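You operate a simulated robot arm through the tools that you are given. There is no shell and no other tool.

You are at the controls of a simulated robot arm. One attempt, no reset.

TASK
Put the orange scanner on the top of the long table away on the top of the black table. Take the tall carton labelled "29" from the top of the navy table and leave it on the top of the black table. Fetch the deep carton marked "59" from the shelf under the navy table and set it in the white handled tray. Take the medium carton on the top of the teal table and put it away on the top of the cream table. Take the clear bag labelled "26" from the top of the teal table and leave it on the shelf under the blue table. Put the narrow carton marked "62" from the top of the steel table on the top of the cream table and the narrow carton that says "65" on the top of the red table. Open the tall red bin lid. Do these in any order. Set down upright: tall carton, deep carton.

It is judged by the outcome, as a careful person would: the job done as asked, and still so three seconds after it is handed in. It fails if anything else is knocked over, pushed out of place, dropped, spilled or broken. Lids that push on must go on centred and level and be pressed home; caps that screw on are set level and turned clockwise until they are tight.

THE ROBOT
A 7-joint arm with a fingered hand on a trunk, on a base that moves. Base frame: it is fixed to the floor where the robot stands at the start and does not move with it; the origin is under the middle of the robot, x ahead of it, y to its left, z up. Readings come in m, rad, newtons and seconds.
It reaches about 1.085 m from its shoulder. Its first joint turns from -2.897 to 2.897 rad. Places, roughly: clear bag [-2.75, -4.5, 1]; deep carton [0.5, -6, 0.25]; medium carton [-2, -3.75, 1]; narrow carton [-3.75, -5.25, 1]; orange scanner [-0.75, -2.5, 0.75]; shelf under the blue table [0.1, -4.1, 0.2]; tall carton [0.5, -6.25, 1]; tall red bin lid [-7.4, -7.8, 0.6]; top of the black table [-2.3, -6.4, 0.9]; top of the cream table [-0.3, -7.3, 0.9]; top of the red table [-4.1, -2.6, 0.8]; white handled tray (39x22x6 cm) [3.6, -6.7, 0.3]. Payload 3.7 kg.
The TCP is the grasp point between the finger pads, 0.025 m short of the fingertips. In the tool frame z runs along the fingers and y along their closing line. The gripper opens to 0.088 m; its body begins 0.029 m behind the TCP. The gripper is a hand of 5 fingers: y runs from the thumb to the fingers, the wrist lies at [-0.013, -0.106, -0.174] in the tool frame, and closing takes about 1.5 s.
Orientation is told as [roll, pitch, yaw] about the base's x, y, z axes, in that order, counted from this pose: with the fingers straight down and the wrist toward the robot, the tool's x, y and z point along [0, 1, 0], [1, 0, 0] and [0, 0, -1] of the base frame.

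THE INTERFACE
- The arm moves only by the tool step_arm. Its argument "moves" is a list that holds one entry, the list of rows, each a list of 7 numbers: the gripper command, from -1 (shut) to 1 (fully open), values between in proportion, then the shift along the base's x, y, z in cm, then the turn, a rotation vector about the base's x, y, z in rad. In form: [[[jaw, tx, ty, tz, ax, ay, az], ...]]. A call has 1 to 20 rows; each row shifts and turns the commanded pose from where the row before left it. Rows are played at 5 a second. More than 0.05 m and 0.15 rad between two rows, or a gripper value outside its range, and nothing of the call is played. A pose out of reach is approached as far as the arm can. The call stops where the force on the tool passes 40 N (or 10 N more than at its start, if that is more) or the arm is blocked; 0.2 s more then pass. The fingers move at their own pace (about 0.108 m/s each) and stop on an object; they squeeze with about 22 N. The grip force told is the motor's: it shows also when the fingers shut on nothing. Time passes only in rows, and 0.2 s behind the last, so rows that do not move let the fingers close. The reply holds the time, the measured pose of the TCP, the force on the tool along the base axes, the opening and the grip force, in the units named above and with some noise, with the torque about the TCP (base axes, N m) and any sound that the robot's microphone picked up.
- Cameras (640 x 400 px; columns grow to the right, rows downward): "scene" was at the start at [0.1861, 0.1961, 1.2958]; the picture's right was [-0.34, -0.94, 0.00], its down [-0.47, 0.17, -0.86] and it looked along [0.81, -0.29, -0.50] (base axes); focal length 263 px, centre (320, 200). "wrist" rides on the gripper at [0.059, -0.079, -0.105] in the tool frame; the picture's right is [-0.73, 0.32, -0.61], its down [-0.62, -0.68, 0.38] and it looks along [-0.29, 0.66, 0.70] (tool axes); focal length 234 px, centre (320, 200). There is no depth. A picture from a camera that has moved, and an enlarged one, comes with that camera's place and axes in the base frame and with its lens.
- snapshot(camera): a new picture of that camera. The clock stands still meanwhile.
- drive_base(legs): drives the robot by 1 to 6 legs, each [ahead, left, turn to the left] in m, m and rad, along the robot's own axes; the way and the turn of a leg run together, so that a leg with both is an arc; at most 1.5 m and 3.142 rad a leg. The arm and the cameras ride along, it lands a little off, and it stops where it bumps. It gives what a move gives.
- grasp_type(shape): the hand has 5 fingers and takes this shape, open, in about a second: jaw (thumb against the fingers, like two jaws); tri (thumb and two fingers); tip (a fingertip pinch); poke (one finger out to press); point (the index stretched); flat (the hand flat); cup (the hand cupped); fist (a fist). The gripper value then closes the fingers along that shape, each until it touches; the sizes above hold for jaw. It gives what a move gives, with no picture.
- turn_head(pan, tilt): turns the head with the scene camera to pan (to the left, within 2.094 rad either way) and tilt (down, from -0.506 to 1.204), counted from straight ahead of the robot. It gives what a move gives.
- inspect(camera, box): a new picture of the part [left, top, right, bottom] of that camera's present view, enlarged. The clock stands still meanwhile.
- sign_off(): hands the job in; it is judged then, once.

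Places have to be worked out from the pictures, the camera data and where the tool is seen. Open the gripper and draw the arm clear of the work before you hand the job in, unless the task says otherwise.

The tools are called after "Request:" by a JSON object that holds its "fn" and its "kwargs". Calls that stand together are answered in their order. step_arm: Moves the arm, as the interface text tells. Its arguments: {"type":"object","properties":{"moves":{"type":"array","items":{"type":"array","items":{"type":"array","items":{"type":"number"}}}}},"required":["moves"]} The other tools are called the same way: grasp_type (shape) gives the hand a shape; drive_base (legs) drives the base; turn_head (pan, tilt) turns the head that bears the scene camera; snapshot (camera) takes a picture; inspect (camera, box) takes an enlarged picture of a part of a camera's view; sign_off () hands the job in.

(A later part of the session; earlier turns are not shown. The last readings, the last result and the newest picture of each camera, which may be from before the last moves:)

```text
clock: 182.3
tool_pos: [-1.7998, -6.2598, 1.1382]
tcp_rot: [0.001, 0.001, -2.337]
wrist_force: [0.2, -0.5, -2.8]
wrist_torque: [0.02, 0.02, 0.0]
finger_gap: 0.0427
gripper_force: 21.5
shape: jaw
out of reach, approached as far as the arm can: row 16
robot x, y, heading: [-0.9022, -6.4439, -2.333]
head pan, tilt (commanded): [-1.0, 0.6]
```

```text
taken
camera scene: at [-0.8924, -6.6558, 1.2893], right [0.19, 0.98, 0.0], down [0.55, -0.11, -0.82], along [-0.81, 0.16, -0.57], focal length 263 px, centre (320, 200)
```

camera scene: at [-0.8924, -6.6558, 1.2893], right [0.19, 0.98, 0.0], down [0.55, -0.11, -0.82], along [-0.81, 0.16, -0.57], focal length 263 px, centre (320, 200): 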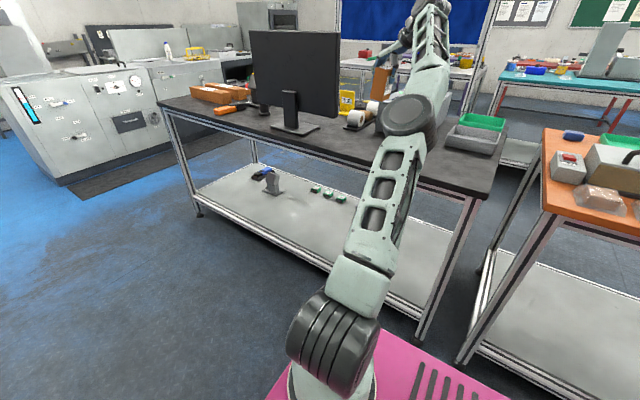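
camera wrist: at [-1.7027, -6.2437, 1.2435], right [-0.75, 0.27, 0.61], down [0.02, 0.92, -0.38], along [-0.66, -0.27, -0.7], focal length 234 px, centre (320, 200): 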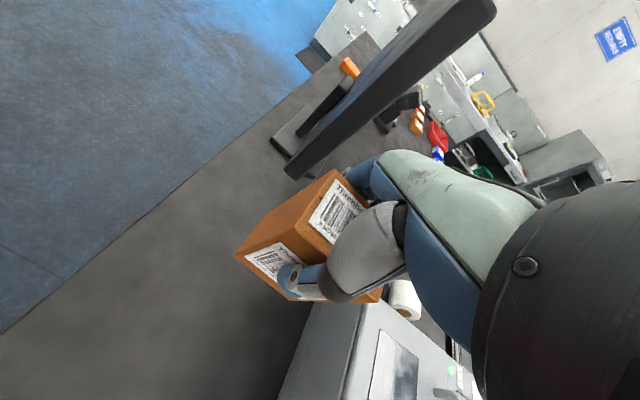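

Carton hangs over the free area, clear of monitor and machine. I lower to about z 0.975.

Request:
{"fn": "step_arm", "kwargs": {"moves": [[[-1, 0, 0, -4, 0, 0, 0], [-1, 0, 0, -4, 0, 0, 0], [-1, 0, 0, -4, 0, 0, 0], [-1, 0, 0, -4, 0, 0, 0], [-1, 0, 0, 0, 0, 0, 0]]]}}

Request:
{"fn": "inspect", "kwargs": {"camera": "scene", "box": [300, 60, 500, 185]}}

Request:
{"fn": "snapshot", "kwargs": {"camera": "wrist"}}

```text
clock: 183.5
tool_pos: [-1.8, -6.2591, 0.9777]
tcp_rot: [0.001, 0.0, -2.338]
wrist_force: [0.0, -0.5, -2.4]
wrist_torque: [0.01, -0.05, 0.02]
finger_gap: 0.0427
gripper_force: 21.6
shape: jaw
robot x, y, heading: [-0.9016, -6.4442, -2.331]
head pan, tilt (commanded): [-1.0, 0.6]
```

```text
3.20 times, centred on (400, 122) of scene
camera zoom: at [-0.8924, -6.6558, 1.2893], right [0.19, 0.98, 0.0], down [0.55, -0.11, -0.82], along [-0.81, 0.16, -0.57], focal length 842 px, centre (64, 448)
```

zoom: 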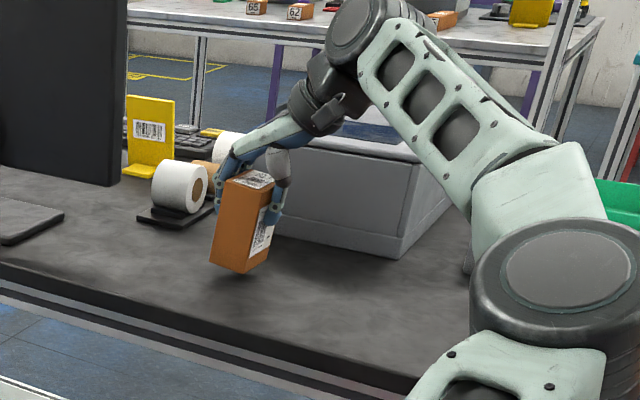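

```text
taken
camera wrist: at [-1.7034, -6.2433, 1.082], right [-0.75, 0.27, 0.61], down [0.02, 0.92, -0.38], along [-0.66, -0.27, -0.7], focal length 234 px, centre (320, 200)
```

wrist: 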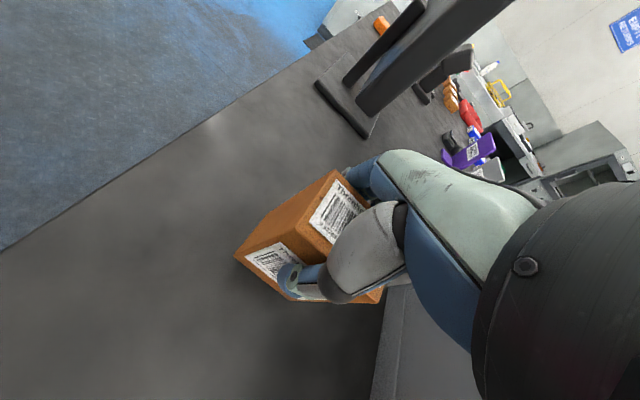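

A couple of cm to go. I lower in small steps until contact.

Request:
{"fn": "step_arm", "kwargs": {"moves": [[[-1, 0, 0, -1.2, 0, 0, 0], [-1, 0, 0, -0.5, 0, 0, 0], [-1, 0, 0, -0.4, 0, 0, 0], [-1, 0, 0, 0, 0, 0, 0]]]}}

```text
clock: 184.5
tool_pos: [-1.8004, -6.2615, 0.9585]
tcp_rot: [-0.001, -0.004, -2.338]
wrist_force: [-5.6, -0.7, 25.3]
wrist_torque: [0.08, 0.17, -0.01]
finger_gap: 0.0442
gripper_force: 21.9
shape: jaw
robot x, y, heading: [-0.9022, -6.45, -2.336]
head pan, tilt (commanded): [-1.0, 0.6]
```

Contact at z 0.9585 (25 N). I release gently, then rise straight up.

Request:
{"fn": "step_arm", "kwargs": {"moves": [[[-1, 0, 0, 0.25, 0, 0, 0], [0.0, 0, 0, 0, 0, 0, 0], [0.6, 0, 0, 0, 0, 0, 0], [0.8, 0, 0, 0, 0, 0, 0], [0.8, 0, 0, 0, 0, 0, 0], [0.8, 0, 0, 0, 0, 0, 0], [0.8, 0, 0, 0, 0, 0, 0]]]}}

Request:
{"fn": "inspect", "kwargs": {"camera": "scene", "box": [300, 60, 500, 185]}}

```text
clock: 186.1
tool_pos: [-1.7986, -6.261, 0.9592]
tcp_rot: [0.0, -0.001, -2.337]
wrist_force: [-0.4, 0.2, 0.1]
wrist_torque: [0.0, 0.02, 0.02]
finger_gap: 0.079
gripper_force: 0.0
shape: jaw
robot x, y, heading: [-0.8997, -6.4482, -2.338]
head pan, tilt (commanded): [-1.0, 0.6]
```

```text
3.20 times, centred on (400, 122) of scene
camera zoom: at [-0.8923, -6.6558, 1.2893], right [0.19, 0.98, 0.0], down [0.55, -0.11, -0.82], along [-0.81, 0.16, -0.57], focal length 842 px, centre (64, 448)
```

zoom: 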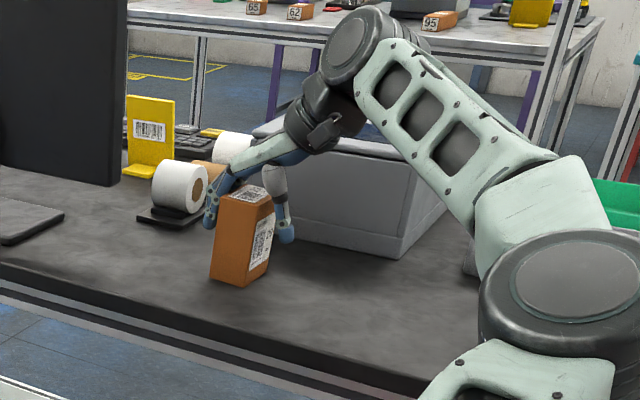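

The carton stands free and upright. I lift the hand straight up and retract it to in front of the robot.

Request:
{"fn": "step_arm", "kwargs": {"moves": [[[0.8, 0, 0, 3, 0, 0, 0], [0.8, 0, 0, 4, 0, 0, 0], [0.8, 0, 0, 4, 0, 0, 0], [1, 0, 0, 4, 0, 0, 0], [1, 0, 0, 3, 0, 0, 0], [1, 2.84, -3.69, 0, 0, 0, 0], [1, 2.84, -3.69, 0, 0, 0, 0], [1, 2.84, -3.69, 0, 0, 0, 0], [1, 2.84, -3.69, 0, 0, 0, 0], [1, 2.84, -3.69, 0, 0, 0, 0], [1, 2.84, -3.69, 0, 0, 0, 0], [1, 2.84, -3.69, 0, 0, 0, 0], [1, 2.84, -3.69, 0, 0, 0, 0], [1, 2.84, -3.69, 0, 0, 0, 0], [1, 2.84, -3.69, 0, 0, 0, 0], [1, 2.84, -3.69, 0, 0, 0, 0], [1, 2.84, -3.69, 0, 0, 0, 0], [1, 2.84, -3.69, 0, 0, 0, 0], [1, 2.84, -3.69, 0, 0, 0, 0], [1, 2.84, -3.69, 0, 0, 0, 0]]]}}

Request:
{"fn": "inspect", "kwargs": {"camera": "scene", "box": [140, 60, 540, 310]}}

```text
clock: 190.3
tool_pos: [-1.3766, -6.8131, 1.1371]
tcp_rot: [0.001, -0.001, -2.338]
wrist_force: [0.7, 0.1, 1.0]
wrist_torque: [0.01, 0.0, 0.02]
finger_gap: 0.0879
gripper_force: 0.1
shape: jaw
robot x, y, heading: [-0.9008, -6.4489, -2.331]
head pan, tilt (commanded): [-1.0, 0.6]
```

```text
1.60 times, centred on (340, 185) of scene
camera zoom: at [-0.8924, -6.6558, 1.2893], right [0.19, 0.98, 0.0], down [0.55, -0.11, -0.83], along [-0.81, 0.16, -0.56], focal length 421 px, centre (288, 224)
```

zoom: 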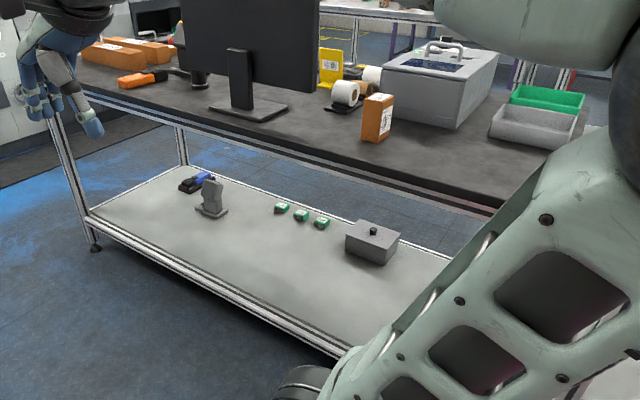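

Tall carton 29 stands upright on the black table. Next the deep carton 59: I back up along the aisle to the navy table again and look at its shelf.

Request:
{"fn": "drive_base", "kwargs": {"legs": [[-0.8, 0.0, -0.012], [-0.8, 0.0, -0.012]]}}

Request:
{"fn": "turn_head", "kwargs": {"pan": 1.5, "tilt": 1.0}}

Request:
{"fn": "snapshot", "kwargs": {"camera": "scene"}}

Request:
{"fn": "turn_head", "kwargs": {"pan": 2.09, "tilt": 0.3}}

Request:
{"fn": "snapshot", "kwargs": {"camera": "scene"}}

```text
clock: 198.4
tool_pos: [-0.2923, -5.6717, 1.1363]
tcp_rot: [0.002, -0.001, -2.35]
wrist_force: [0.3, 0.9, 0.7]
wrist_torque: [-0.03, 0.02, 0.03]
finger_gap: 0.088
gripper_force: 0.0
shape: jaw
robot x, y, heading: [0.1867, -5.3089, -2.347]
head pan, tilt (commanded): [-1.0, 0.6]
```

```text
clock: 200.6
tool_pos: [-0.2915, -5.6705, 1.137]
tcp_rot: [0.0, 0.0, -2.351]
wrist_force: [-0.2, -0.3, -0.5]
wrist_torque: [-0.02, 0.01, 0.02]
finger_gap: 0.0877
gripper_force: 0.1
shape: jaw
robot x, y, heading: [0.1863, -5.3134, -2.347]
head pan, tilt (commanded): [1.499, 1.0]
```

```text
taken
camera scene: at [0.3259, -5.5914, 1.2573], right [-0.75, -0.66, 0.0], down [-0.56, 0.63, -0.54], along [0.36, -0.4, -0.84], focal length 263 px, centre (320, 200)
```

scene: 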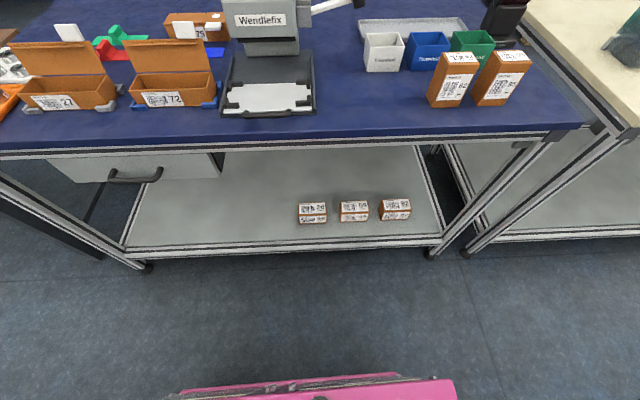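

```text
clock: 201.7
tool_pos: [-0.2911, -5.6722, 1.1383]
tcp_rot: [0.0, 0.001, -2.35]
wrist_force: [-0.1, 0.6, -0.7]
wrist_torque: [-0.02, -0.02, 0.0]
finger_gap: 0.0877
gripper_force: 0.1
shape: jaw
robot x, y, heading: [0.189, -5.3095, -2.343]
head pan, tilt (commanded): [2.089, 0.3]
```

```text
taken
camera scene: at [0.37, -5.563, 1.3167], right [-0.25, -0.97, 0.0], down [-0.29, 0.08, -0.95], along [0.92, -0.24, -0.3], focal length 263 px, centre (320, 200)
```

scene: 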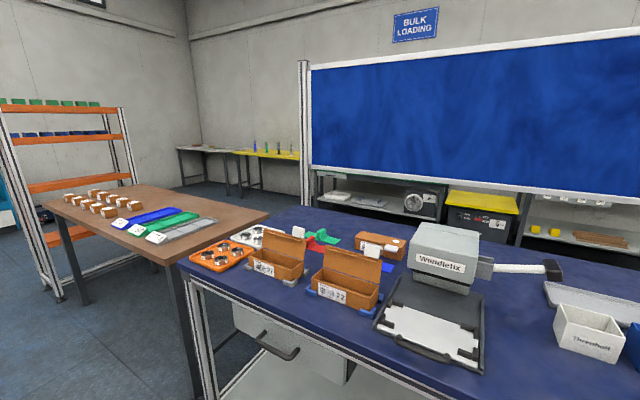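

The white tray seems to be on a low shelf by the wall, in direction of pixel (342,197). I enlarge that, then enlarge the deep cartons.

Request:
{"fn": "inspect", "kwargs": {"camera": "scene", "box": [300, 150, 460, 250]}}

Request:
{"fn": "turn_head", "kwargs": {"pan": 1.5, "tilt": 1.0}}

Request:
{"fn": "inspect", "kwargs": {"camera": "scene", "box": [270, 170, 430, 270]}}

```text
4.00 times, centred on (380, 200) of scene
camera zoom: at [0.37, -5.563, 1.3167], right [-0.25, -0.97, 0.0], down [-0.29, 0.08, -0.95], along [0.92, -0.24, -0.3], focal length 1052 px, centre (80, 200)
```

zoom: 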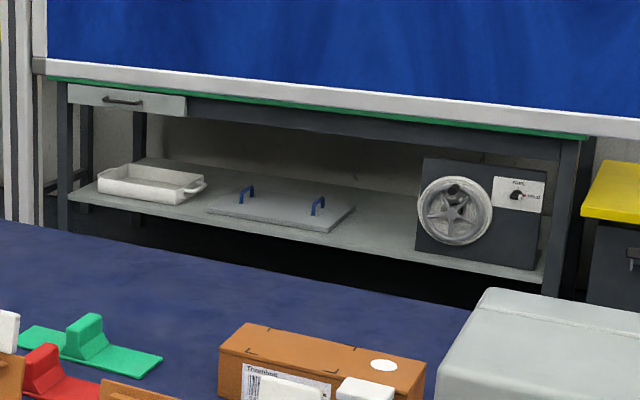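

```text
clock: 202.8
tool_pos: [-0.2918, -5.6715, 1.1368]
tcp_rot: [-0.001, -0.001, -2.35]
wrist_force: [-0.3, -0.4, 0.5]
wrist_torque: [0.04, 0.0, 0.01]
finger_gap: 0.0876
gripper_force: 0.1
shape: jaw
robot x, y, heading: [0.1871, -5.3116, -2.345]
head pan, tilt (commanded): [1.499, 1.0]
```

```text
4.00 times, centred on (350, 220) of scene
camera zoom: at [0.326, -5.5914, 1.2574], right [-0.75, -0.66, 0.0], down [-0.56, 0.63, -0.54], along [0.36, -0.4, -0.84], focal length 1052 px, centre (200, 120)
```

zoom: 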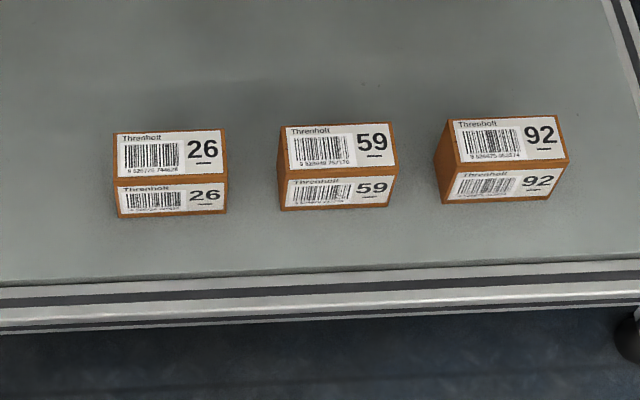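

Carton 59 (about 12×7×6.6 cm) sits on the shelf (z≈0.22) at a≈3.91, b≈4.76. I raise the hand a little, turn the robot to face the navy table, and align in front of it.

Request:
{"fn": "step_arm", "kwargs": {"moves": [[[1, 0, 0, 3, 0, 0, 0], [1, 0, 0, 3, 0, 0, 0], [1, 0, 0, 0, 0, 0, 0]]]}}

Request:
{"fn": "drive_base", "kwargs": {"legs": [[0, 0, 0.78], [0, 0, 0.78], [-0.09, -0.22, 0.0]]}}

Request:
{"fn": "turn_head", "kwargs": {"pan": -0.1, "tilt": 1.0}}

Request:
{"fn": "snapshot", "kwargs": {"camera": "scene"}}

```text
clock: 203.6
tool_pos: [-0.2893, -5.6713, 1.1992]
tcp_rot: [-0.001, -0.001, -2.351]
wrist_force: [-0.4, -0.8, -0.4]
wrist_torque: [0.03, 0.02, 0.0]
finger_gap: 0.0878
gripper_force: 0.1
shape: jaw
robot x, y, heading: [0.1891, -5.3089, -2.345]
head pan, tilt (commanded): [1.499, 1.0]
```

```text
clock: 209.4
tool_pos: [0.3232, -5.8887, 1.1971]
tcp_rot: [0.0, 0.0, -0.789]
wrist_force: [-1.0, 0.0, -0.9]
wrist_torque: [0.04, 0.02, 0.0]
finger_gap: 0.0877
gripper_force: 0.0
shape: jaw
robot x, y, heading: [-0.0311, -5.4054, -0.786]
head pan, tilt (commanded): [1.499, 1.0]
```

```text
clock: 211.1
tool_pos: [0.3236, -5.8879, 1.1991]
tcp_rot: [0.0, 0.001, -0.788]
wrist_force: [-0.1, -0.8, 0.4]
wrist_torque: [-0.03, -0.01, 0.0]
finger_gap: 0.0876
gripper_force: 0.1
shape: jaw
robot x, y, heading: [-0.0302, -5.4059, -0.788]
head pan, tilt (commanded): [-0.099, 1.0]
```

```text
taken
camera scene: at [0.2439, -5.3695, 1.2573], right [-0.77, -0.63, 0.0], down [-0.53, 0.65, -0.54], along [0.34, -0.42, -0.84], focal length 263 px, centre (320, 200)
```

scene: 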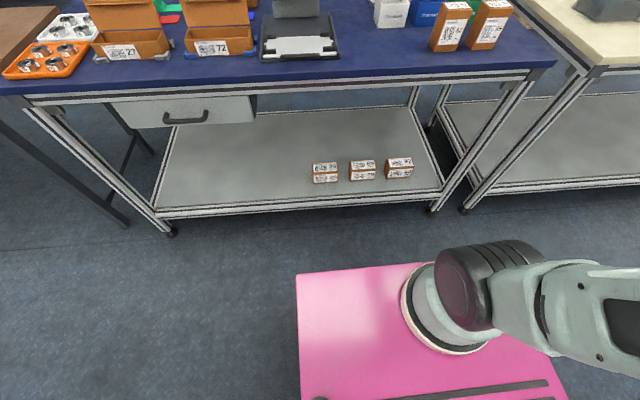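

I enlarge the shelf again from this pose to refine carton 59's position.

Request:
{"fn": "inspect", "kwargs": {"camera": "scene", "box": [290, 130, 450, 230]}}

```text
4.00 times, centred on (370, 180) of scene
camera zoom: at [0.2439, -5.3695, 1.2573], right [-0.77, -0.63, 0.0], down [-0.53, 0.65, -0.54], along [0.34, -0.42, -0.84], focal length 1052 px, centre (120, 280)
```

zoom: 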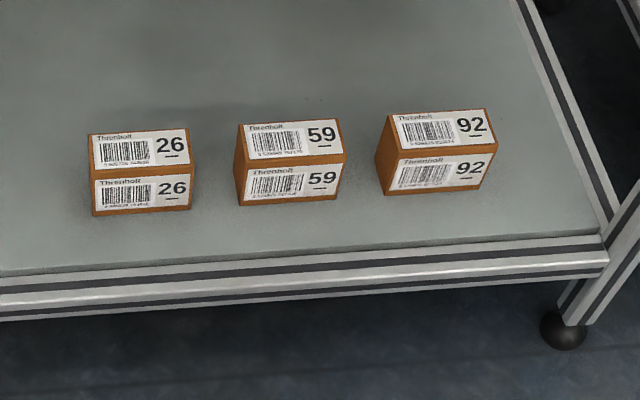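

Consistent: carton 59 centre ≈ (0.598, -6.129). I lower the hand outside the table edge (b≈4.46), in stages.

Request:
{"fn": "step_arm", "kwargs": {"moves": [[[1, 3.2, -1.6, 0, 0, 0, 0], [1, 3.2, -1.6, 0, 0, 0, 0], [1, 0, 0, -4.5, 0, 0, 0], [1, 0, 0, -4.5, 0, 0, 0], [1, 0, 0, -4.5, 0, 0, 0], [1, 0, 0, -4.5, 0, 0, 0], [1, 0, 0, -4.5, 0, 0, 0], [1, 0, 0, -4.5, 0, 0, 0], [1, 0, 0, -4.5, 0, 0, 0], [1, 0, 0, -4.5, 0, 0, 0]]]}}

Request:
{"fn": "snapshot", "kwargs": {"camera": "scene"}}

Request:
{"fn": "snapshot", "kwargs": {"camera": "wrist"}}

```text
clock: 213.3
tool_pos: [0.3907, -5.9187, 0.8379]
tcp_rot: [0.0, 0.001, -0.789]
wrist_force: [0.1, -0.2, 0.1]
wrist_torque: [-0.01, 0.01, -0.01]
finger_gap: 0.0876
gripper_force: 0.1
shape: jaw
robot x, y, heading: [-0.0336, -5.4046, -0.788]
head pan, tilt (commanded): [-0.099, 1.0]
```

```text
taken
camera scene: at [0.2438, -5.3694, 1.2573], right [-0.77, -0.63, 0.0], down [-0.53, 0.65, -0.54], along [0.34, -0.42, -0.84], focal length 263 px, centre (320, 200)
```

scene: 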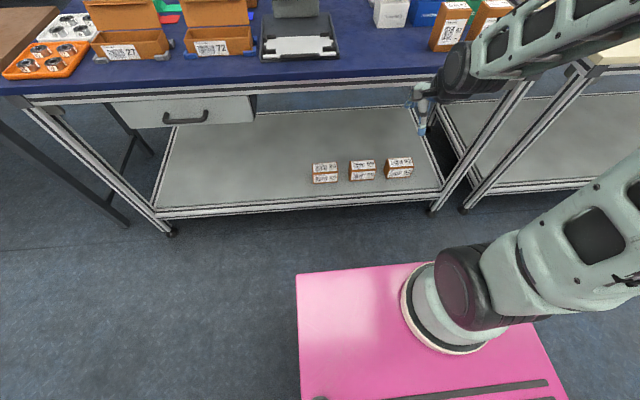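

```text
taken
camera wrist: at [0.3769, -5.8218, 0.9428], right [-0.29, -0.74, 0.61], down [-0.92, 0.04, -0.38], along [0.26, -0.67, -0.7], focal length 234 px, centre (320, 200)
```

wrist: 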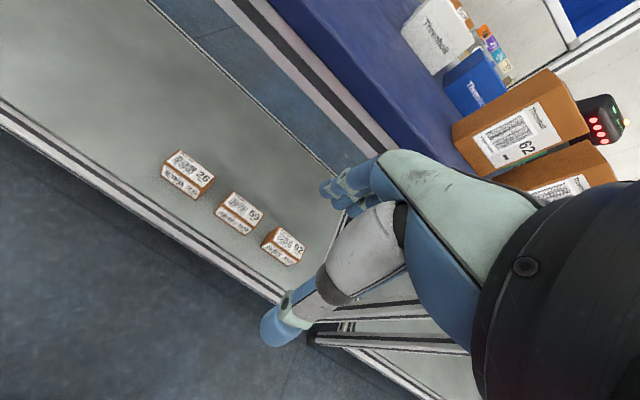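

The elbow swings out to the right; I look there to make sure it stays clear of the tables before going lower.

Request:
{"fn": "turn_head", "kwargs": {"pan": -0.8, "tilt": 0.7}}

Request:
{"fn": "snapshot", "kwargs": {"camera": "scene"}}

```text
clock: 214.4
tool_pos: [0.3905, -5.9208, 0.838]
tcp_rot: [0.0, 0.0, -0.79]
wrist_force: [-0.8, 0.7, 0.6]
wrist_torque: [0.03, 0.03, -0.02]
finger_gap: 0.0879
gripper_force: 0.1
shape: jaw
robot x, y, heading: [-0.0335, -5.407, -0.785]
head pan, tilt (commanded): [-0.799, 0.7]
```

```text
taken
camera scene: at [0.1987, -5.4006, 1.2806], right [-1.0, 0.01, 0.0], down [0.01, 0.64, -0.76], along [-0.01, -0.76, -0.64], focal length 263 px, centre (320, 200)
```

scene: 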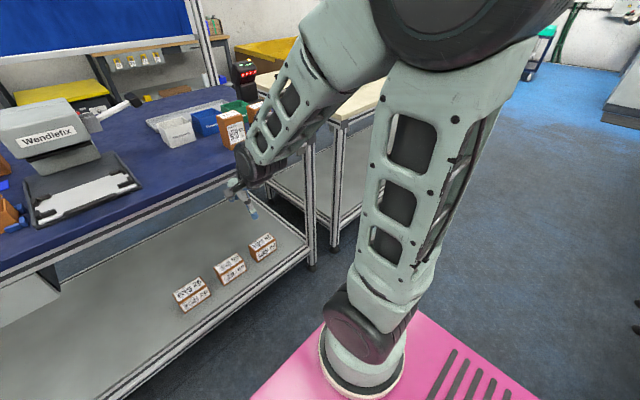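

The elbow is up and to the right, so a straighter arm is safer under the table edge. I back the base 6 cm and shift it 15 cm to the left.

Request:
{"fn": "drive_base", "kwargs": {"legs": [[-0.06, 0.15, 0.0]]}}

Request:
{"fn": "step_arm", "kwargs": {"moves": [[[1, 0, 0, -4.5, 0, 0, 0], [1, 0, 0, -4.5, 0, 0, 0], [1, 0, 0, -4.5, 0, 0, 0], [1, 0, 0, -4.5, 0, 0, 0], [1, 0, 0, -4.5, 0, 0, 0], [1, 0, 0, -4.5, 0, 0, 0], [1, 0, 0, -4.5, 0, 0, 0], [1, 0, 0, 0, 0, 0, 0]]]}}

Request:
{"fn": "snapshot", "kwargs": {"camera": "scene"}}

Request:
{"fn": "snapshot", "kwargs": {"camera": "wrist"}}

```text
clock: 215.8
tool_pos: [0.4539, -5.7695, 0.8376]
tcp_rot: [-0.001, 0.0, -0.791]
wrist_force: [0.2, -0.7, 0.0]
wrist_torque: [-0.03, -0.01, 0.01]
finger_gap: 0.0878
gripper_force: 0.0
shape: jaw
robot x, y, heading: [0.0321, -5.2572, -0.786]
head pan, tilt (commanded): [-0.799, 0.7]
```

```text
clock: 217.6
tool_pos: [0.4819, -5.7988, 0.5352]
tcp_rot: [-0.001, 0.002, -0.791]
wrist_force: [-0.5, 0.5, -0.2]
wrist_torque: [-0.01, -0.03, 0.04]
finger_gap: 0.0881
gripper_force: 0.0
shape: jaw
out of reach, approached as far as the arm can: row 1, 2, 3, 4
robot x, y, heading: [0.0344, -5.2557, -0.784]
head pan, tilt (commanded): [-0.799, 0.7]
```

```text
taken
camera scene: at [0.2618, -5.2515, 1.2807], right [-1.0, 0.01, 0.0], down [0.01, 0.64, -0.76], along [-0.01, -0.76, -0.64], focal length 263 px, centre (320, 200)
```

scene: 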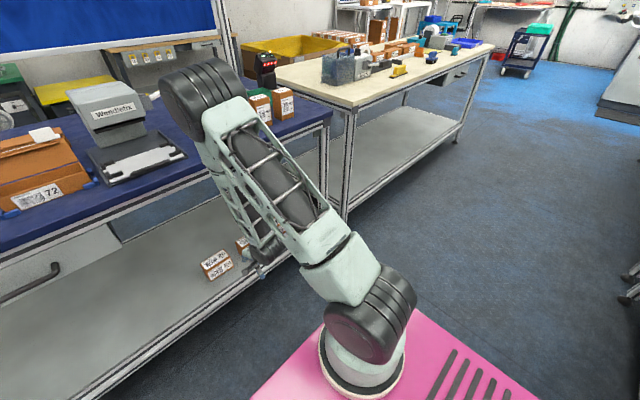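

```text
taken
camera wrist: at [0.4679, -5.7018, 0.6394], right [-0.29, -0.74, 0.61], down [-0.92, 0.04, -0.38], along [0.26, -0.67, -0.7], focal length 234 px, centre (320, 200)
```

wrist: 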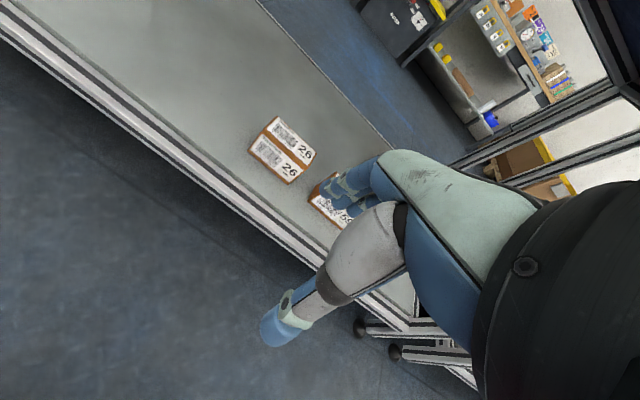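

The arm refolded with the elbow above, still clear of the table edge (elbow b≈4.3). I go down and sideways to a≈3.91, b≈4.46, z≈0.34, in front of the shelf.

Request:
{"fn": "step_arm", "kwargs": {"moves": [[[1, -1.56, -2.0, -3.25, 0, 0, 0], [1, -1.56, -2.0, -3.25, 0, 0, 0], [1, -1.56, -2.0, -3.25, 0, 0, 0], [1, -1.56, -2.0, -3.25, 0, 0, 0], [1, -1.56, -2.0, -3.25, 0, 0, 0], [1, -1.56, -2.0, -3.25, 0, 0, 0], [1, 0, 0, 0, 0, 0, 0]]]}}

Request:
{"fn": "snapshot", "kwargs": {"camera": "scene"}}

Request:
{"fn": "snapshot", "kwargs": {"camera": "wrist"}}

```text
clock: 219.2
tool_pos: [0.3893, -5.9188, 0.3409]
tcp_rot: [0.0, -0.001, -0.79]
wrist_force: [-0.2, 0.2, -0.1]
wrist_torque: [0.01, 0.01, 0.01]
finger_gap: 0.0879
gripper_force: 0.1
shape: jaw
robot x, y, heading: [0.0315, -5.2572, -0.789]
head pan, tilt (commanded): [-0.799, 0.7]
```

```text
taken
camera scene: at [0.2618, -5.2515, 1.2807], right [-1.0, 0.01, 0.0], down [0.01, 0.64, -0.76], along [-0.01, -0.76, -0.64], focal length 263 px, centre (320, 200)
```

scene: 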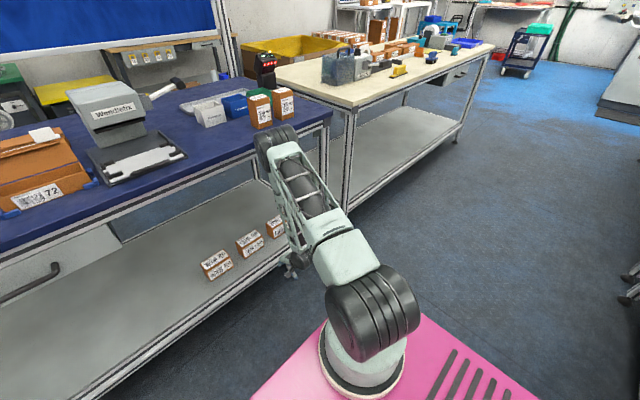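

```text
taken
camera wrist: at [0.3742, -5.8216, 0.4454], right [-0.29, -0.74, 0.61], down [-0.92, 0.04, -0.38], along [0.26, -0.67, -0.7], focal length 234 px, centre (320, 200)
```

wrist: 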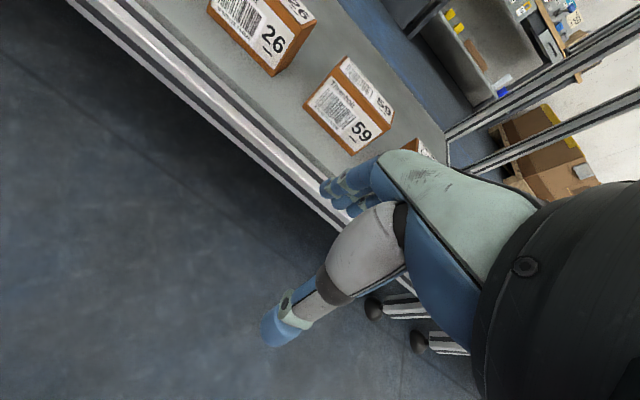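

Elbow clear. The wrist view puts carton 59's front face at b≈4.722, a 3.85–3.966, confirming the target. I slide the hand in over it (29.7 cm along +b).

Request:
{"fn": "step_arm", "kwargs": {"moves": [[[1, 3.0, -3.0, 0, 0, 0, 0], [1, 3.0, -3.0, 0, 0, 0, 0], [1, 3.0, -3.0, 0, 0, 0, 0], [1, 3.0, -3.0, 0, 0, 0, 0], [1, 3.0, -3.0, 0, 0, 0, 0], [1, 3.0, -3.0, 0, 0, 0, 0], [1, 2.97, -2.97, 0, 0, 0, 0], [1, 0, 0, 0, 0, 0, 0]]]}}

Request:
{"fn": "snapshot", "kwargs": {"camera": "wrist"}}

Request:
{"fn": "snapshot", "kwargs": {"camera": "scene"}}

```text
clock: 221.0
tool_pos: [0.5982, -6.1276, 0.341]
tcp_rot: [0.0, -0.001, -0.791]
wrist_force: [0.3, -1.0, -0.1]
wrist_torque: [0.01, -0.02, -0.03]
finger_gap: 0.0879
gripper_force: 0.1
shape: jaw
robot x, y, heading: [0.0327, -5.2589, -0.783]
head pan, tilt (commanded): [-0.799, 0.7]
```

```text
taken
camera wrist: at [0.5842, -6.0306, 0.4454], right [-0.29, -0.74, 0.61], down [-0.92, 0.05, -0.38], along [0.26, -0.67, -0.7], focal length 234 px, centre (320, 200)
```

wrist: 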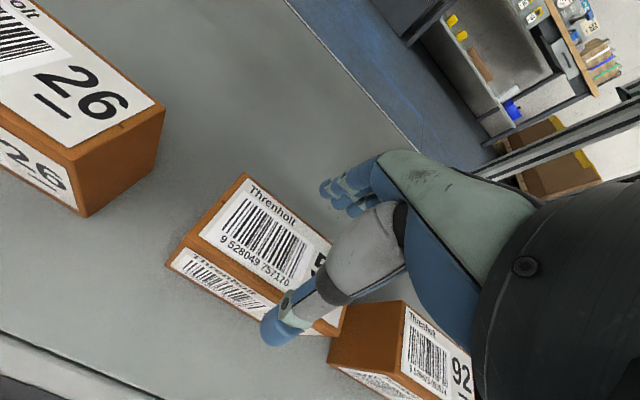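

```text
taken
camera scene: at [0.2618, -5.2515, 1.2807], right [-1.0, 0.01, 0.0], down [0.01, 0.64, -0.76], along [-0.01, -0.76, -0.64], focal length 263 px, centre (320, 200)
```

scene: 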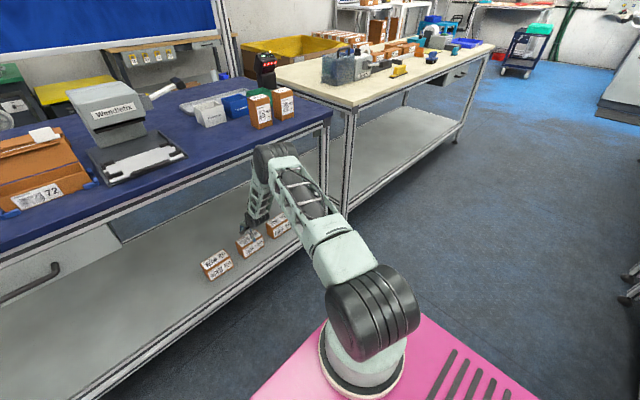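

Carton 59 spans b 4.725–4.794; the TCP is within 4 mm of its centre. I nudge 4 mm and lower to z≈0.262 with care.

Request:
{"fn": "step_arm", "kwargs": {"moves": [[[1, 0.28, -0.28, -1.5, 0, 0, 0], [1, 0, 0, -1.6, 0, 0, 0], [1, 0, 0, -1.6, 0, 0, 0], [1, 0, 0, -1.6, 0, 0, 0], [1, 0, 0, -1.5, 0, 0, 0], [1, 0, 0, 0, 0, 0, 0]]]}}

Request:
{"fn": "snapshot", "kwargs": {"camera": "wrist"}}

```text
clock: 222.1
tool_pos: [0.6034, -6.1362, 0.2818]
tcp_rot: [0.0, -0.013, -0.791]
wrist_force: [-5.3, 7.1, 26.5]
wrist_torque: [0.56, 0.48, 0.0]
finger_gap: 0.0877
gripper_force: 0.1
shape: jaw
robot x, y, heading: [0.0327, -5.2564, -0.784]
head pan, tilt (commanded): [-0.799, 0.7]
stopped in row 5: the force on the tool passed its limit at 71 N (the readings are from after the stop); the commanded pose is now the measured one
```

```text
taken
camera wrist: at [0.5894, -6.0371, 0.3857], right [-0.29, -0.74, 0.61], down [-0.92, 0.04, -0.39], along [0.26, -0.68, -0.69], focal length 234 px, centre (320, 200)
```

wrist: 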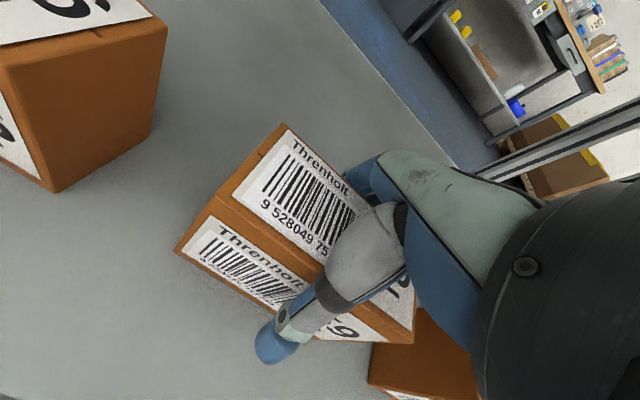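

The palm touched the carton's top (so its top is about z 0.31, height ~9 cm). I raise 5 mm and close the hand here.

Request:
{"fn": "step_arm", "kwargs": {"moves": [[[1, 0, 0, 0.5, 0, 0.013, 0], [1, 0, 0, 0, 0, 0, 0]]]}}

Request:
{"fn": "step_arm", "kwargs": {"moves": [[[-1, 0, 0, 0, 0, 0, 0], [-1, 0, 0, 0, 0, 0, 0], [-1, 0, 0, 0, 0, 0, 0], [-1, 0, 0, 0, 0, 0, 0], [-1, 0, 0, 0, 0, 0, 0], [-1, 0, 0, 0, 0, 0, 0], [-1, 0, 0, 0, 0, 0, 0]]]}}

Request:
{"fn": "snapshot", "kwargs": {"camera": "wrist"}}

```text
clock: 222.7
tool_pos: [0.6024, -6.1339, 0.2835]
tcp_rot: [-0.011, 0.005, -0.791]
wrist_force: [-1.8, 1.6, 1.2]
wrist_torque: [0.04, -0.01, 0.01]
finger_gap: 0.0881
gripper_force: 0.0
shape: jaw
robot x, y, heading: [0.0338, -5.2612, -0.787]
head pan, tilt (commanded): [-0.799, 0.7]
```

```text
clock: 224.3
tool_pos: [0.6037, -6.1356, 0.2857]
tcp_rot: [-0.01, 0.002, -0.791]
wrist_force: [0.7, 1.0, 9.5]
wrist_torque: [-0.23, -0.23, 0.19]
finger_gap: 0.0635
gripper_force: 22.2
shape: jaw
robot x, y, heading: [0.0323, -5.2568, -0.784]
head pan, tilt (commanded): [-0.799, 0.7]
```

```text
taken
camera wrist: at [0.5902, -6.0364, 0.3892], right [-0.28, -0.74, 0.61], down [-0.93, 0.04, -0.38], along [0.25, -0.67, -0.69], focal length 234 px, centre (320, 200)
```

wrist: 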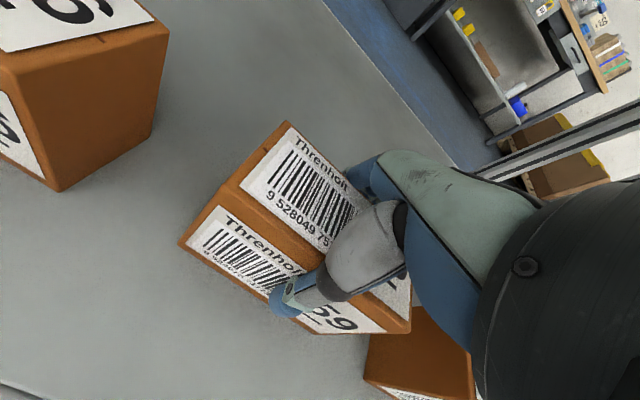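

Gripped at 6.35 cm. I lift 6 cm and check.

Request:
{"fn": "step_arm", "kwargs": {"moves": [[[-1, 0, 0, 1.0, 0, 0, 0], [-1, 0, 0, 2.0, 0, 0, 0], [-1, 0, 0, 3.0, 0, 0, 0], [-1, 0, 0, 0, 0, 0, 0]]]}}

Request:
{"fn": "snapshot", "kwargs": {"camera": "wrist"}}

Request:
{"fn": "inspect", "kwargs": {"camera": "scene", "box": [160, 120, 360, 290]}}

```text
clock: 225.3
tool_pos: [0.603, -6.1343, 0.3417]
tcp_rot: [-0.009, 0.003, -0.789]
wrist_force: [0.9, 0.1, -3.9]
wrist_torque: [0.0, 0.01, 0.0]
finger_gap: 0.0634
gripper_force: 22.0
shape: jaw
robot x, y, heading: [0.0344, -5.2561, -0.787]
head pan, tilt (commanded): [-0.799, 0.7]
```

```text
taken
camera wrist: at [0.5909, -6.0365, 0.4467], right [-0.28, -0.74, 0.61], down [-0.93, 0.04, -0.38], along [0.25, -0.67, -0.7], focal length 234 px, centre (320, 200)
```

wrist: 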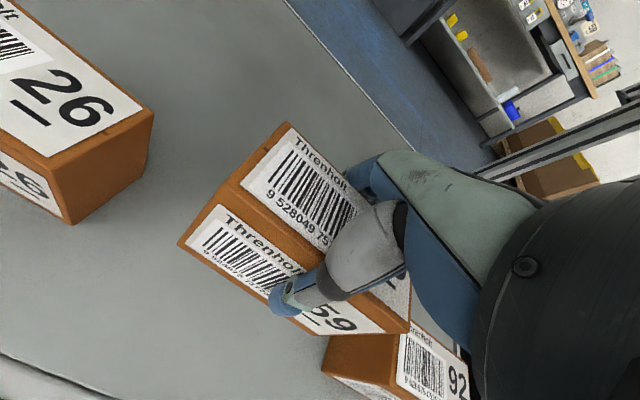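

```text
2.35 times, centred on (260, 205) of scene
camera zoom: at [0.2619, -5.2516, 1.2807], right [-1.0, 0.01, 0.0], down [0.01, 0.64, -0.76], along [-0.01, -0.76, -0.64], focal length 619 px, centre (461, 188)
```

zoom: 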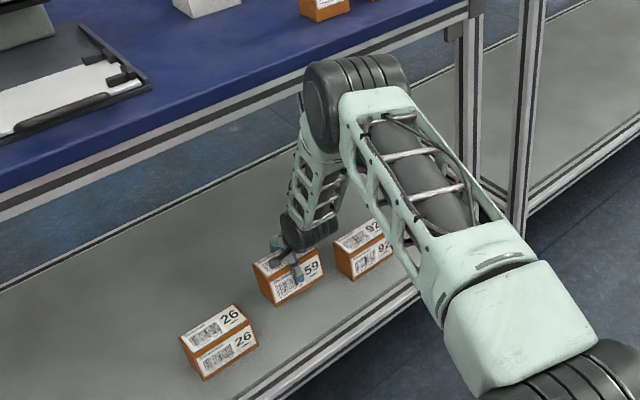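

Carton 59 is up (≈4 N). I pull it straight out from under the table to b≈4.48, then raise it in front of the table edge.

Request:
{"fn": "step_arm", "kwargs": {"moves": [[[-1, -3.27, 3.27, 0.3, 0, 0, 0], [-1, -3.27, 3.27, 0.3, 0, 0, 0], [-1, -3.27, 3.27, 0.3, 0, 0, 0], [-1, -3.27, 3.27, 0.3, 0, 0, 0], [-1, -3.27, 3.27, 0.3, 0, 0, 0], [-1, -3.27, 3.27, 0.3, 0, 0, 0], [-1, 0, 0, 0, 0, 0, 0]]]}}

Request:
{"fn": "snapshot", "kwargs": {"camera": "wrist"}}

Request:
{"fn": "snapshot", "kwargs": {"camera": "scene"}}

```text
clock: 226.9
tool_pos: [0.4079, -5.9394, 0.3601]
tcp_rot: [-0.01, 0.001, -0.789]
wrist_force: [-0.5, 0.0, -3.9]
wrist_torque: [0.0, 0.02, 0.01]
finger_gap: 0.0635
gripper_force: 21.6
shape: jaw
robot x, y, heading: [0.0333, -5.2604, -0.785]
head pan, tilt (commanded): [-0.799, 0.7]
```

```text
taken
camera wrist: at [0.3943, -5.8405, 0.4658], right [-0.28, -0.74, 0.61], down [-0.93, 0.04, -0.38], along [0.25, -0.67, -0.69], focal length 234 px, centre (320, 200)
```

wrist: 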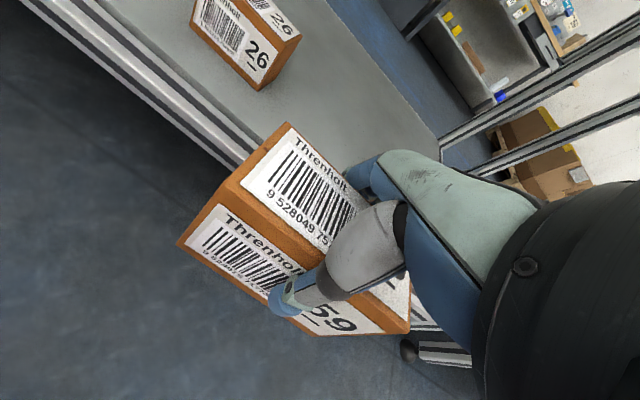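

```text
taken
camera scene: at [0.2618, -5.2516, 1.2807], right [-1.0, 0.01, 0.0], down [0.01, 0.64, -0.76], along [-0.01, -0.76, -0.64], focal length 263 px, centre (320, 200)
```

scene: 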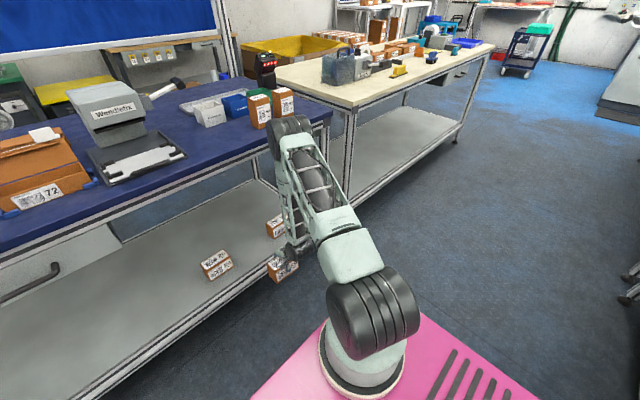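

Out from under the table. I shift slightly to the right/back for clearance and raise in front of the edge.

Request:
{"fn": "step_arm", "kwargs": {"moves": [[[-1, -3.7, -1.24, 1.5, 0, 0, 0], [-1, -3.7, -1.24, 1.5, 0, 0, 0], [-1, 0, 0, 4.5, 0, 0, 0], [-1, 0, 0, 4.5, 0, 0, 0], [-1, 0, 0, 4.5, 0, 0, 0], [-1, 0, 0, 4.5, 0, 0, 0], [-1, 0, 0, 4.5, 0, 0, 0], [-1, 0, 0, 4.5, 0, 0, 0], [-1, 0, 0, 0, 0, 0, 0]]]}}

Request:
{"fn": "snapshot", "kwargs": {"camera": "scene"}}

```text
clock: 228.9
tool_pos: [0.3352, -5.9658, 0.662]
tcp_rot: [-0.011, 0.004, -0.791]
wrist_force: [0.0, 0.5, -4.5]
wrist_torque: [-0.03, 0.03, 0.04]
finger_gap: 0.0633
gripper_force: 22.5
shape: jaw
robot x, y, heading: [0.0326, -5.2551, -0.786]
head pan, tilt (commanded): [-0.799, 0.7]
```

```text
taken
camera scene: at [0.2618, -5.2516, 1.2807], right [-1.0, 0.01, 0.0], down [0.01, 0.64, -0.76], along [-0.01, -0.76, -0.64], focal length 263 px, centre (320, 200)
```

scene: 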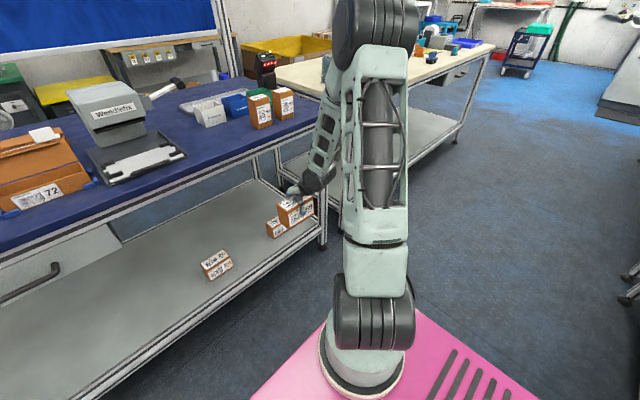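

Rising fine. I continue up to z≈1.12.

Request:
{"fn": "step_arm", "kwargs": {"moves": [[[-1, 0, 0, 4.6, 0, 0, 0], [-1, 0, 0, 4.6, 0, 0, 0], [-1, 0, 0, 4.6, 0, 0, 0], [-1, 0, 0, 4.6, 0, 0, 0], [-1, 0, 0, 4.6, 0, 0, 0], [-1, 0, 0, 4.6, 0, 0, 0], [-1, 0, 0, 4.6, 0, 0, 0], [-1, 0, 0, 4.6, 0, 0, 0], [-1, 0, 0, 4.6, 0, 0, 0], [-1, 0, 0, 4.6, 0, 0, 0], [-1, 0, 0, 0, 0, 0, 0]]]}}

Request:
{"fn": "turn_head", "kwargs": {"pan": 0.6, "tilt": 0.35}}

Request:
{"fn": "snapshot", "kwargs": {"camera": "scene"}}

Request:
{"fn": "turn_head", "kwargs": {"pan": 1.4, "tilt": 0.4}}

Request:
{"fn": "snapshot", "kwargs": {"camera": "scene"}}

```text
clock: 231.3
tool_pos: [0.3349, -5.9638, 1.1211]
tcp_rot: [-0.008, 0.002, -0.791]
wrist_force: [-0.4, -0.5, -4.7]
wrist_torque: [-0.01, 0.03, 0.01]
finger_gap: 0.0633
gripper_force: 22.5
shape: jaw
robot x, y, heading: [0.0311, -5.256, -0.783]
head pan, tilt (commanded): [-0.799, 0.7]
```

```text
clock: 232.8
tool_pos: [0.335, -5.9651, 1.1211]
tcp_rot: [-0.009, 0.003, -0.792]
wrist_force: [-0.3, 0.2, -4.2]
wrist_torque: [-0.01, 0.05, 0.03]
finger_gap: 0.0638
gripper_force: 22.1
shape: jaw
robot x, y, heading: [0.0321, -5.2554, -0.786]
head pan, tilt (commanded): [0.6, 0.351]
```

```text
taken
camera scene: at [0.3545, -5.1838, 1.3121], right [-0.18, -0.98, 0.0], down [-0.34, 0.06, -0.94], along [0.92, -0.17, -0.34], focal length 263 px, centre (320, 200)
```

scene: 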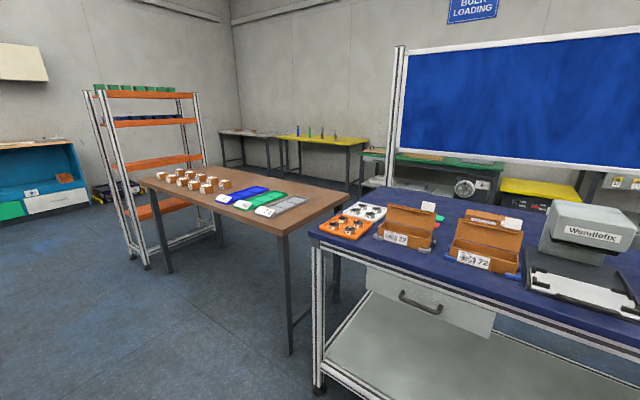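

```text
clock: 234.0
tool_pos: [0.3352, -5.9648, 1.1208]
tcp_rot: [-0.011, 0.002, -0.791]
wrist_force: [-0.7, 0.1, -4.5]
wrist_torque: [0.02, 0.01, -0.02]
finger_gap: 0.0635
gripper_force: 21.8
shape: jaw
robot x, y, heading: [0.031, -5.2546, -0.784]
head pan, tilt (commanded): [1.4, 0.4]
```

```text
taken
camera scene: at [0.3387, -5.1133, 1.3076], right [0.58, -0.82, 0.0], down [-0.32, -0.22, -0.92], along [0.75, 0.53, -0.39], focal length 263 px, centre (320, 200)
```

scene: 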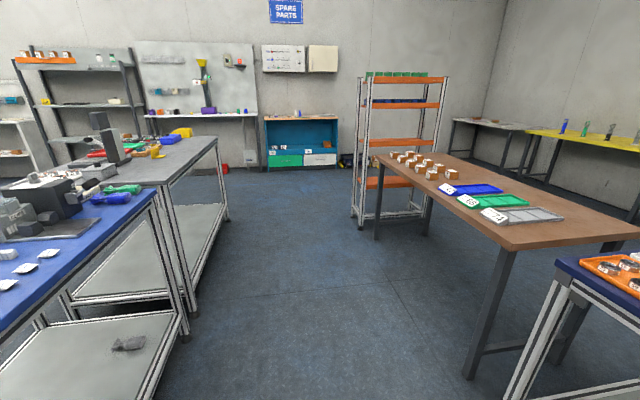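

The way to the tray: along this aisle toward lower a, round the orange rack at the end, then into the aisle by the wall. I first draw the carton in close to the robot's front.

Request:
{"fn": "step_arm", "kwargs": {"moves": [[[-1, 0.82, 4.71, 0.3, 0, 0, 0], [-1, 0.82, 4.71, 0.3, 0, 0, 0], [-1, 0.82, 4.71, 0.3, 0, 0, 0], [-1, 0.82, 4.71, 0.3, 0, 0, 0], [-1, 0.82, 4.71, 0.3, 0, 0, 0], [-1, 0.82, 4.71, 0.3, 0, 0, 0], [-1, 0, 0, 0, 0, 0, 0]]]}}

Request:
{"fn": "drive_base", "kwargs": {"legs": [[0.06, 0.0, 0.0], [0, 0, 0.785], [0, 0, 0.785]]}}

Request:
{"fn": "turn_head", "kwargs": {"pan": 0.0, "tilt": 0.4}}

Request:
{"fn": "snapshot", "kwargs": {"camera": "scene"}}

```text
clock: 235.6
tool_pos: [0.4412, -5.704, 1.1201]
tcp_rot: [-0.011, 0.002, -0.79]
wrist_force: [0.6, -0.2, -3.6]
wrist_torque: [-0.02, -0.02, 0.03]
finger_gap: 0.0632
gripper_force: 21.6
shape: jaw
out of reach, approached as far as the arm can: row 5, 6
robot x, y, heading: [0.0346, -5.2605, -0.785]
head pan, tilt (commanded): [1.4, 0.4]
```

```text
clock: 240.7
tool_pos: [0.5196, -4.8855, 1.1198]
tcp_rot: [-0.009, 0.003, 0.79]
wrist_force: [1.3, -0.6, -3.7]
wrist_torque: [0.0, -0.03, 0.01]
finger_gap: 0.0629
gripper_force: 22.2
shape: jaw
robot x, y, heading: [0.0723, -5.3, 0.798]
head pan, tilt (commanded): [1.4, 0.4]
```

```text
clock: 242.2
tool_pos: [0.5204, -4.8849, 1.1187]
tcp_rot: [-0.011, 0.006, 0.79]
wrist_force: [-0.7, 1.0, -4.8]
wrist_torque: [0.02, 0.03, 0.0]
finger_gap: 0.0631
gripper_force: 22.3
shape: jaw
robot x, y, heading: [0.074, -5.2972, 0.796]
head pan, tilt (commanded): [0.0, 0.4]
```

```text
taken
camera scene: at [0.0497, -5.0015, 1.3075], right [0.71, -0.7, 0.0], down [-0.27, -0.28, -0.92], along [0.65, 0.66, -0.39], focal length 263 px, centre (320, 200)
```

scene: 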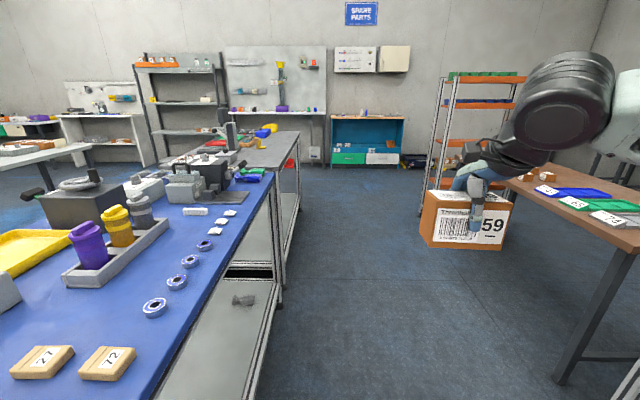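

Aisle ahead is free. I drive along it (toward lower a) about 3.7 m, keeping to the middle.

Request:
{"fn": "drive_base", "kwargs": {"legs": [[1.3, -0.15, -0.01], [1.2, 0.0, 0.0], [1.15, 0.0, 0.0]]}}

Request:
{"fn": "turn_head", "kwargs": {"pan": -1.3, "tilt": 0.4}}

Request:
{"fn": "snapshot", "kwargs": {"camera": "scene"}}

```text
clock: 259.8
tool_pos: [3.1794, -2.4182, 1.1188]
tcp_rot: [-0.011, 0.003, 0.798]
wrist_force: [0.4, -0.1, -5.0]
wrist_torque: [-0.01, 0.02, -0.02]
finger_gap: 0.0631
gripper_force: 22.2
shape: jaw
robot x, y, heading: [2.7427, -2.8343, 0.804]
head pan, tilt (commanded): [0.0, 0.4]
```

```text
clock: 261.3
tool_pos: [3.1791, -2.4193, 1.121]
tcp_rot: [-0.011, 0.004, 0.798]
wrist_force: [0.1, -0.4, -4.5]
wrist_torque: [-0.03, -0.04, -0.01]
finger_gap: 0.0631
gripper_force: 22.5
shape: jaw
robot x, y, heading: [2.7376, -2.8389, 0.801]
head pan, tilt (commanded): [-1.3, 0.4]
```

```text
taken
camera scene: at [2.7283, -2.65, 1.3075], right [-0.48, -0.88, 0.0], down [-0.34, 0.19, -0.92], along [0.81, -0.44, -0.39], focal length 263 px, centre (320, 200)
```

scene: 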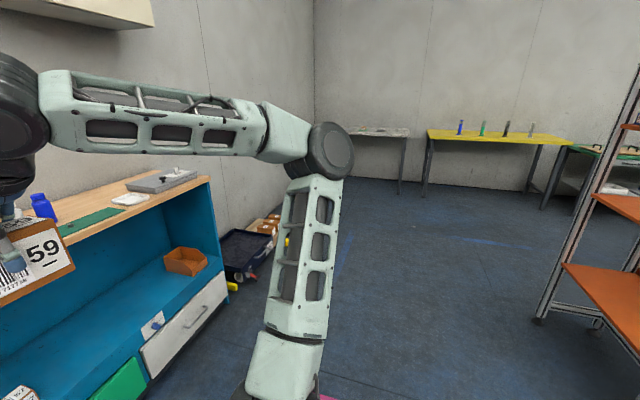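

Clear space ahead between the cabinets and the rack. I strafe right 2.15 m toward the wall aisle.

Request:
{"fn": "drive_base", "kwargs": {"legs": [[0, -1.1, 0], [0, -1.05, 0]]}}

Request:
{"fn": "turn_head", "kwargs": {"pan": -2.0, "tilt": 0.4}}

Request:
{"fn": "snapshot", "kwargs": {"camera": "scene"}}

```text
clock: 271.8
tool_pos: [4.7106, -3.9118, 1.1194]
tcp_rot: [-0.01, 0.003, 0.771]
wrist_force: [0.5, -0.2, -4.3]
wrist_torque: [-0.01, 0.0, 0.01]
finger_gap: 0.0632
gripper_force: 21.8
shape: jaw
robot x, y, heading: [4.2611, -4.3211, 0.78]
head pan, tilt (commanded): [-1.3, 0.4]
```

```text
clock: 272.9
tool_pos: [4.7114, -3.9137, 1.1189]
tcp_rot: [-0.012, 0.004, 0.771]
wrist_force: [-1.0, 0.1, -3.6]
wrist_torque: [0.01, -0.01, -0.02]
finger_gap: 0.0632
gripper_force: 22.0
shape: jaw
robot x, y, heading: [4.2576, -4.32, 0.781]
head pan, tilt (commanded): [-2.0, 0.4]
```

```text
taken
camera scene: at [4.2053, -4.1738, 1.3075], right [-0.94, -0.34, 0.0], down [-0.13, 0.37, -0.92], along [0.32, -0.87, -0.39], focal length 263 px, centre (320, 200)
```

scene: 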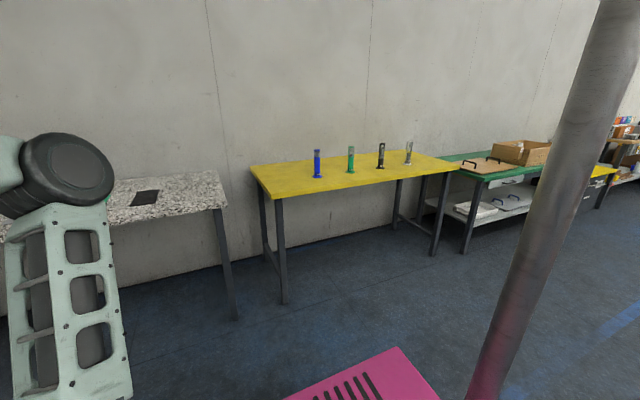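

The green-topped table with the tray starts at a≈1.94 on this wall row (front legs b≈7.15). I turn right to face the wall row and strafe right toward it.

Request:
{"fn": "drive_base", "kwargs": {"legs": [[0, 0, -0.783], [0, 0, -0.783], [0.0, -1.0, 0.0], [0.0, -1.0, 0.0]]}}

Request:
{"fn": "turn_head", "kwargs": {"pan": 0.1, "tilt": 0.75}}

Request:
{"fn": "snapshot", "kwargs": {"camera": "scene"}}

```text
clock: 286.9
tool_pos: [3.256, -6.1718, 1.119]
tcp_rot: [-0.011, 0.003, -0.802]
wrist_force: [-0.5, -0.5, -4.2]
wrist_torque: [-0.02, -0.02, 0.01]
finger_gap: 0.0629
gripper_force: 22.1
shape: jaw
robot x, y, heading: [2.8553, -5.7188, -0.794]
head pan, tilt (commanded): [-2.0, 0.4]
```

```text
clock: 288.9
tool_pos: [3.2549, -6.1719, 1.1193]
tcp_rot: [-0.011, 0.004, -0.8]
wrist_force: [0.2, -0.1, -5.2]
wrist_torque: [-0.02, 0.0, -0.01]
finger_gap: 0.063
gripper_force: 22.0
shape: jaw
robot x, y, heading: [2.8521, -5.7202, -0.792]
head pan, tilt (commanded): [0.099, 0.75]
```

```text
taken
camera scene: at [3.1472, -5.6847, 1.2764], right [-0.64, -0.77, 0.0], down [-0.52, 0.44, -0.73], along [0.56, -0.47, -0.68], focal length 263 px, centre (320, 200)
```

scene: 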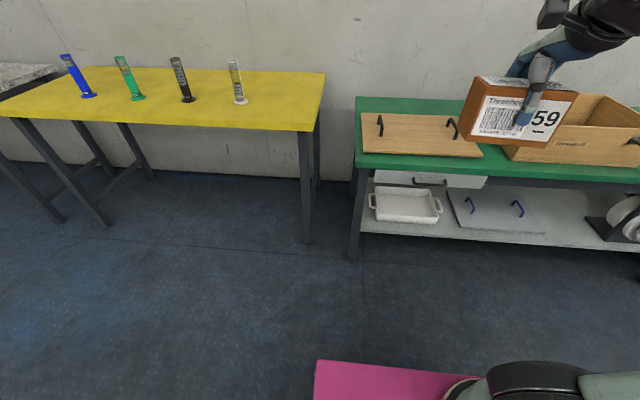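

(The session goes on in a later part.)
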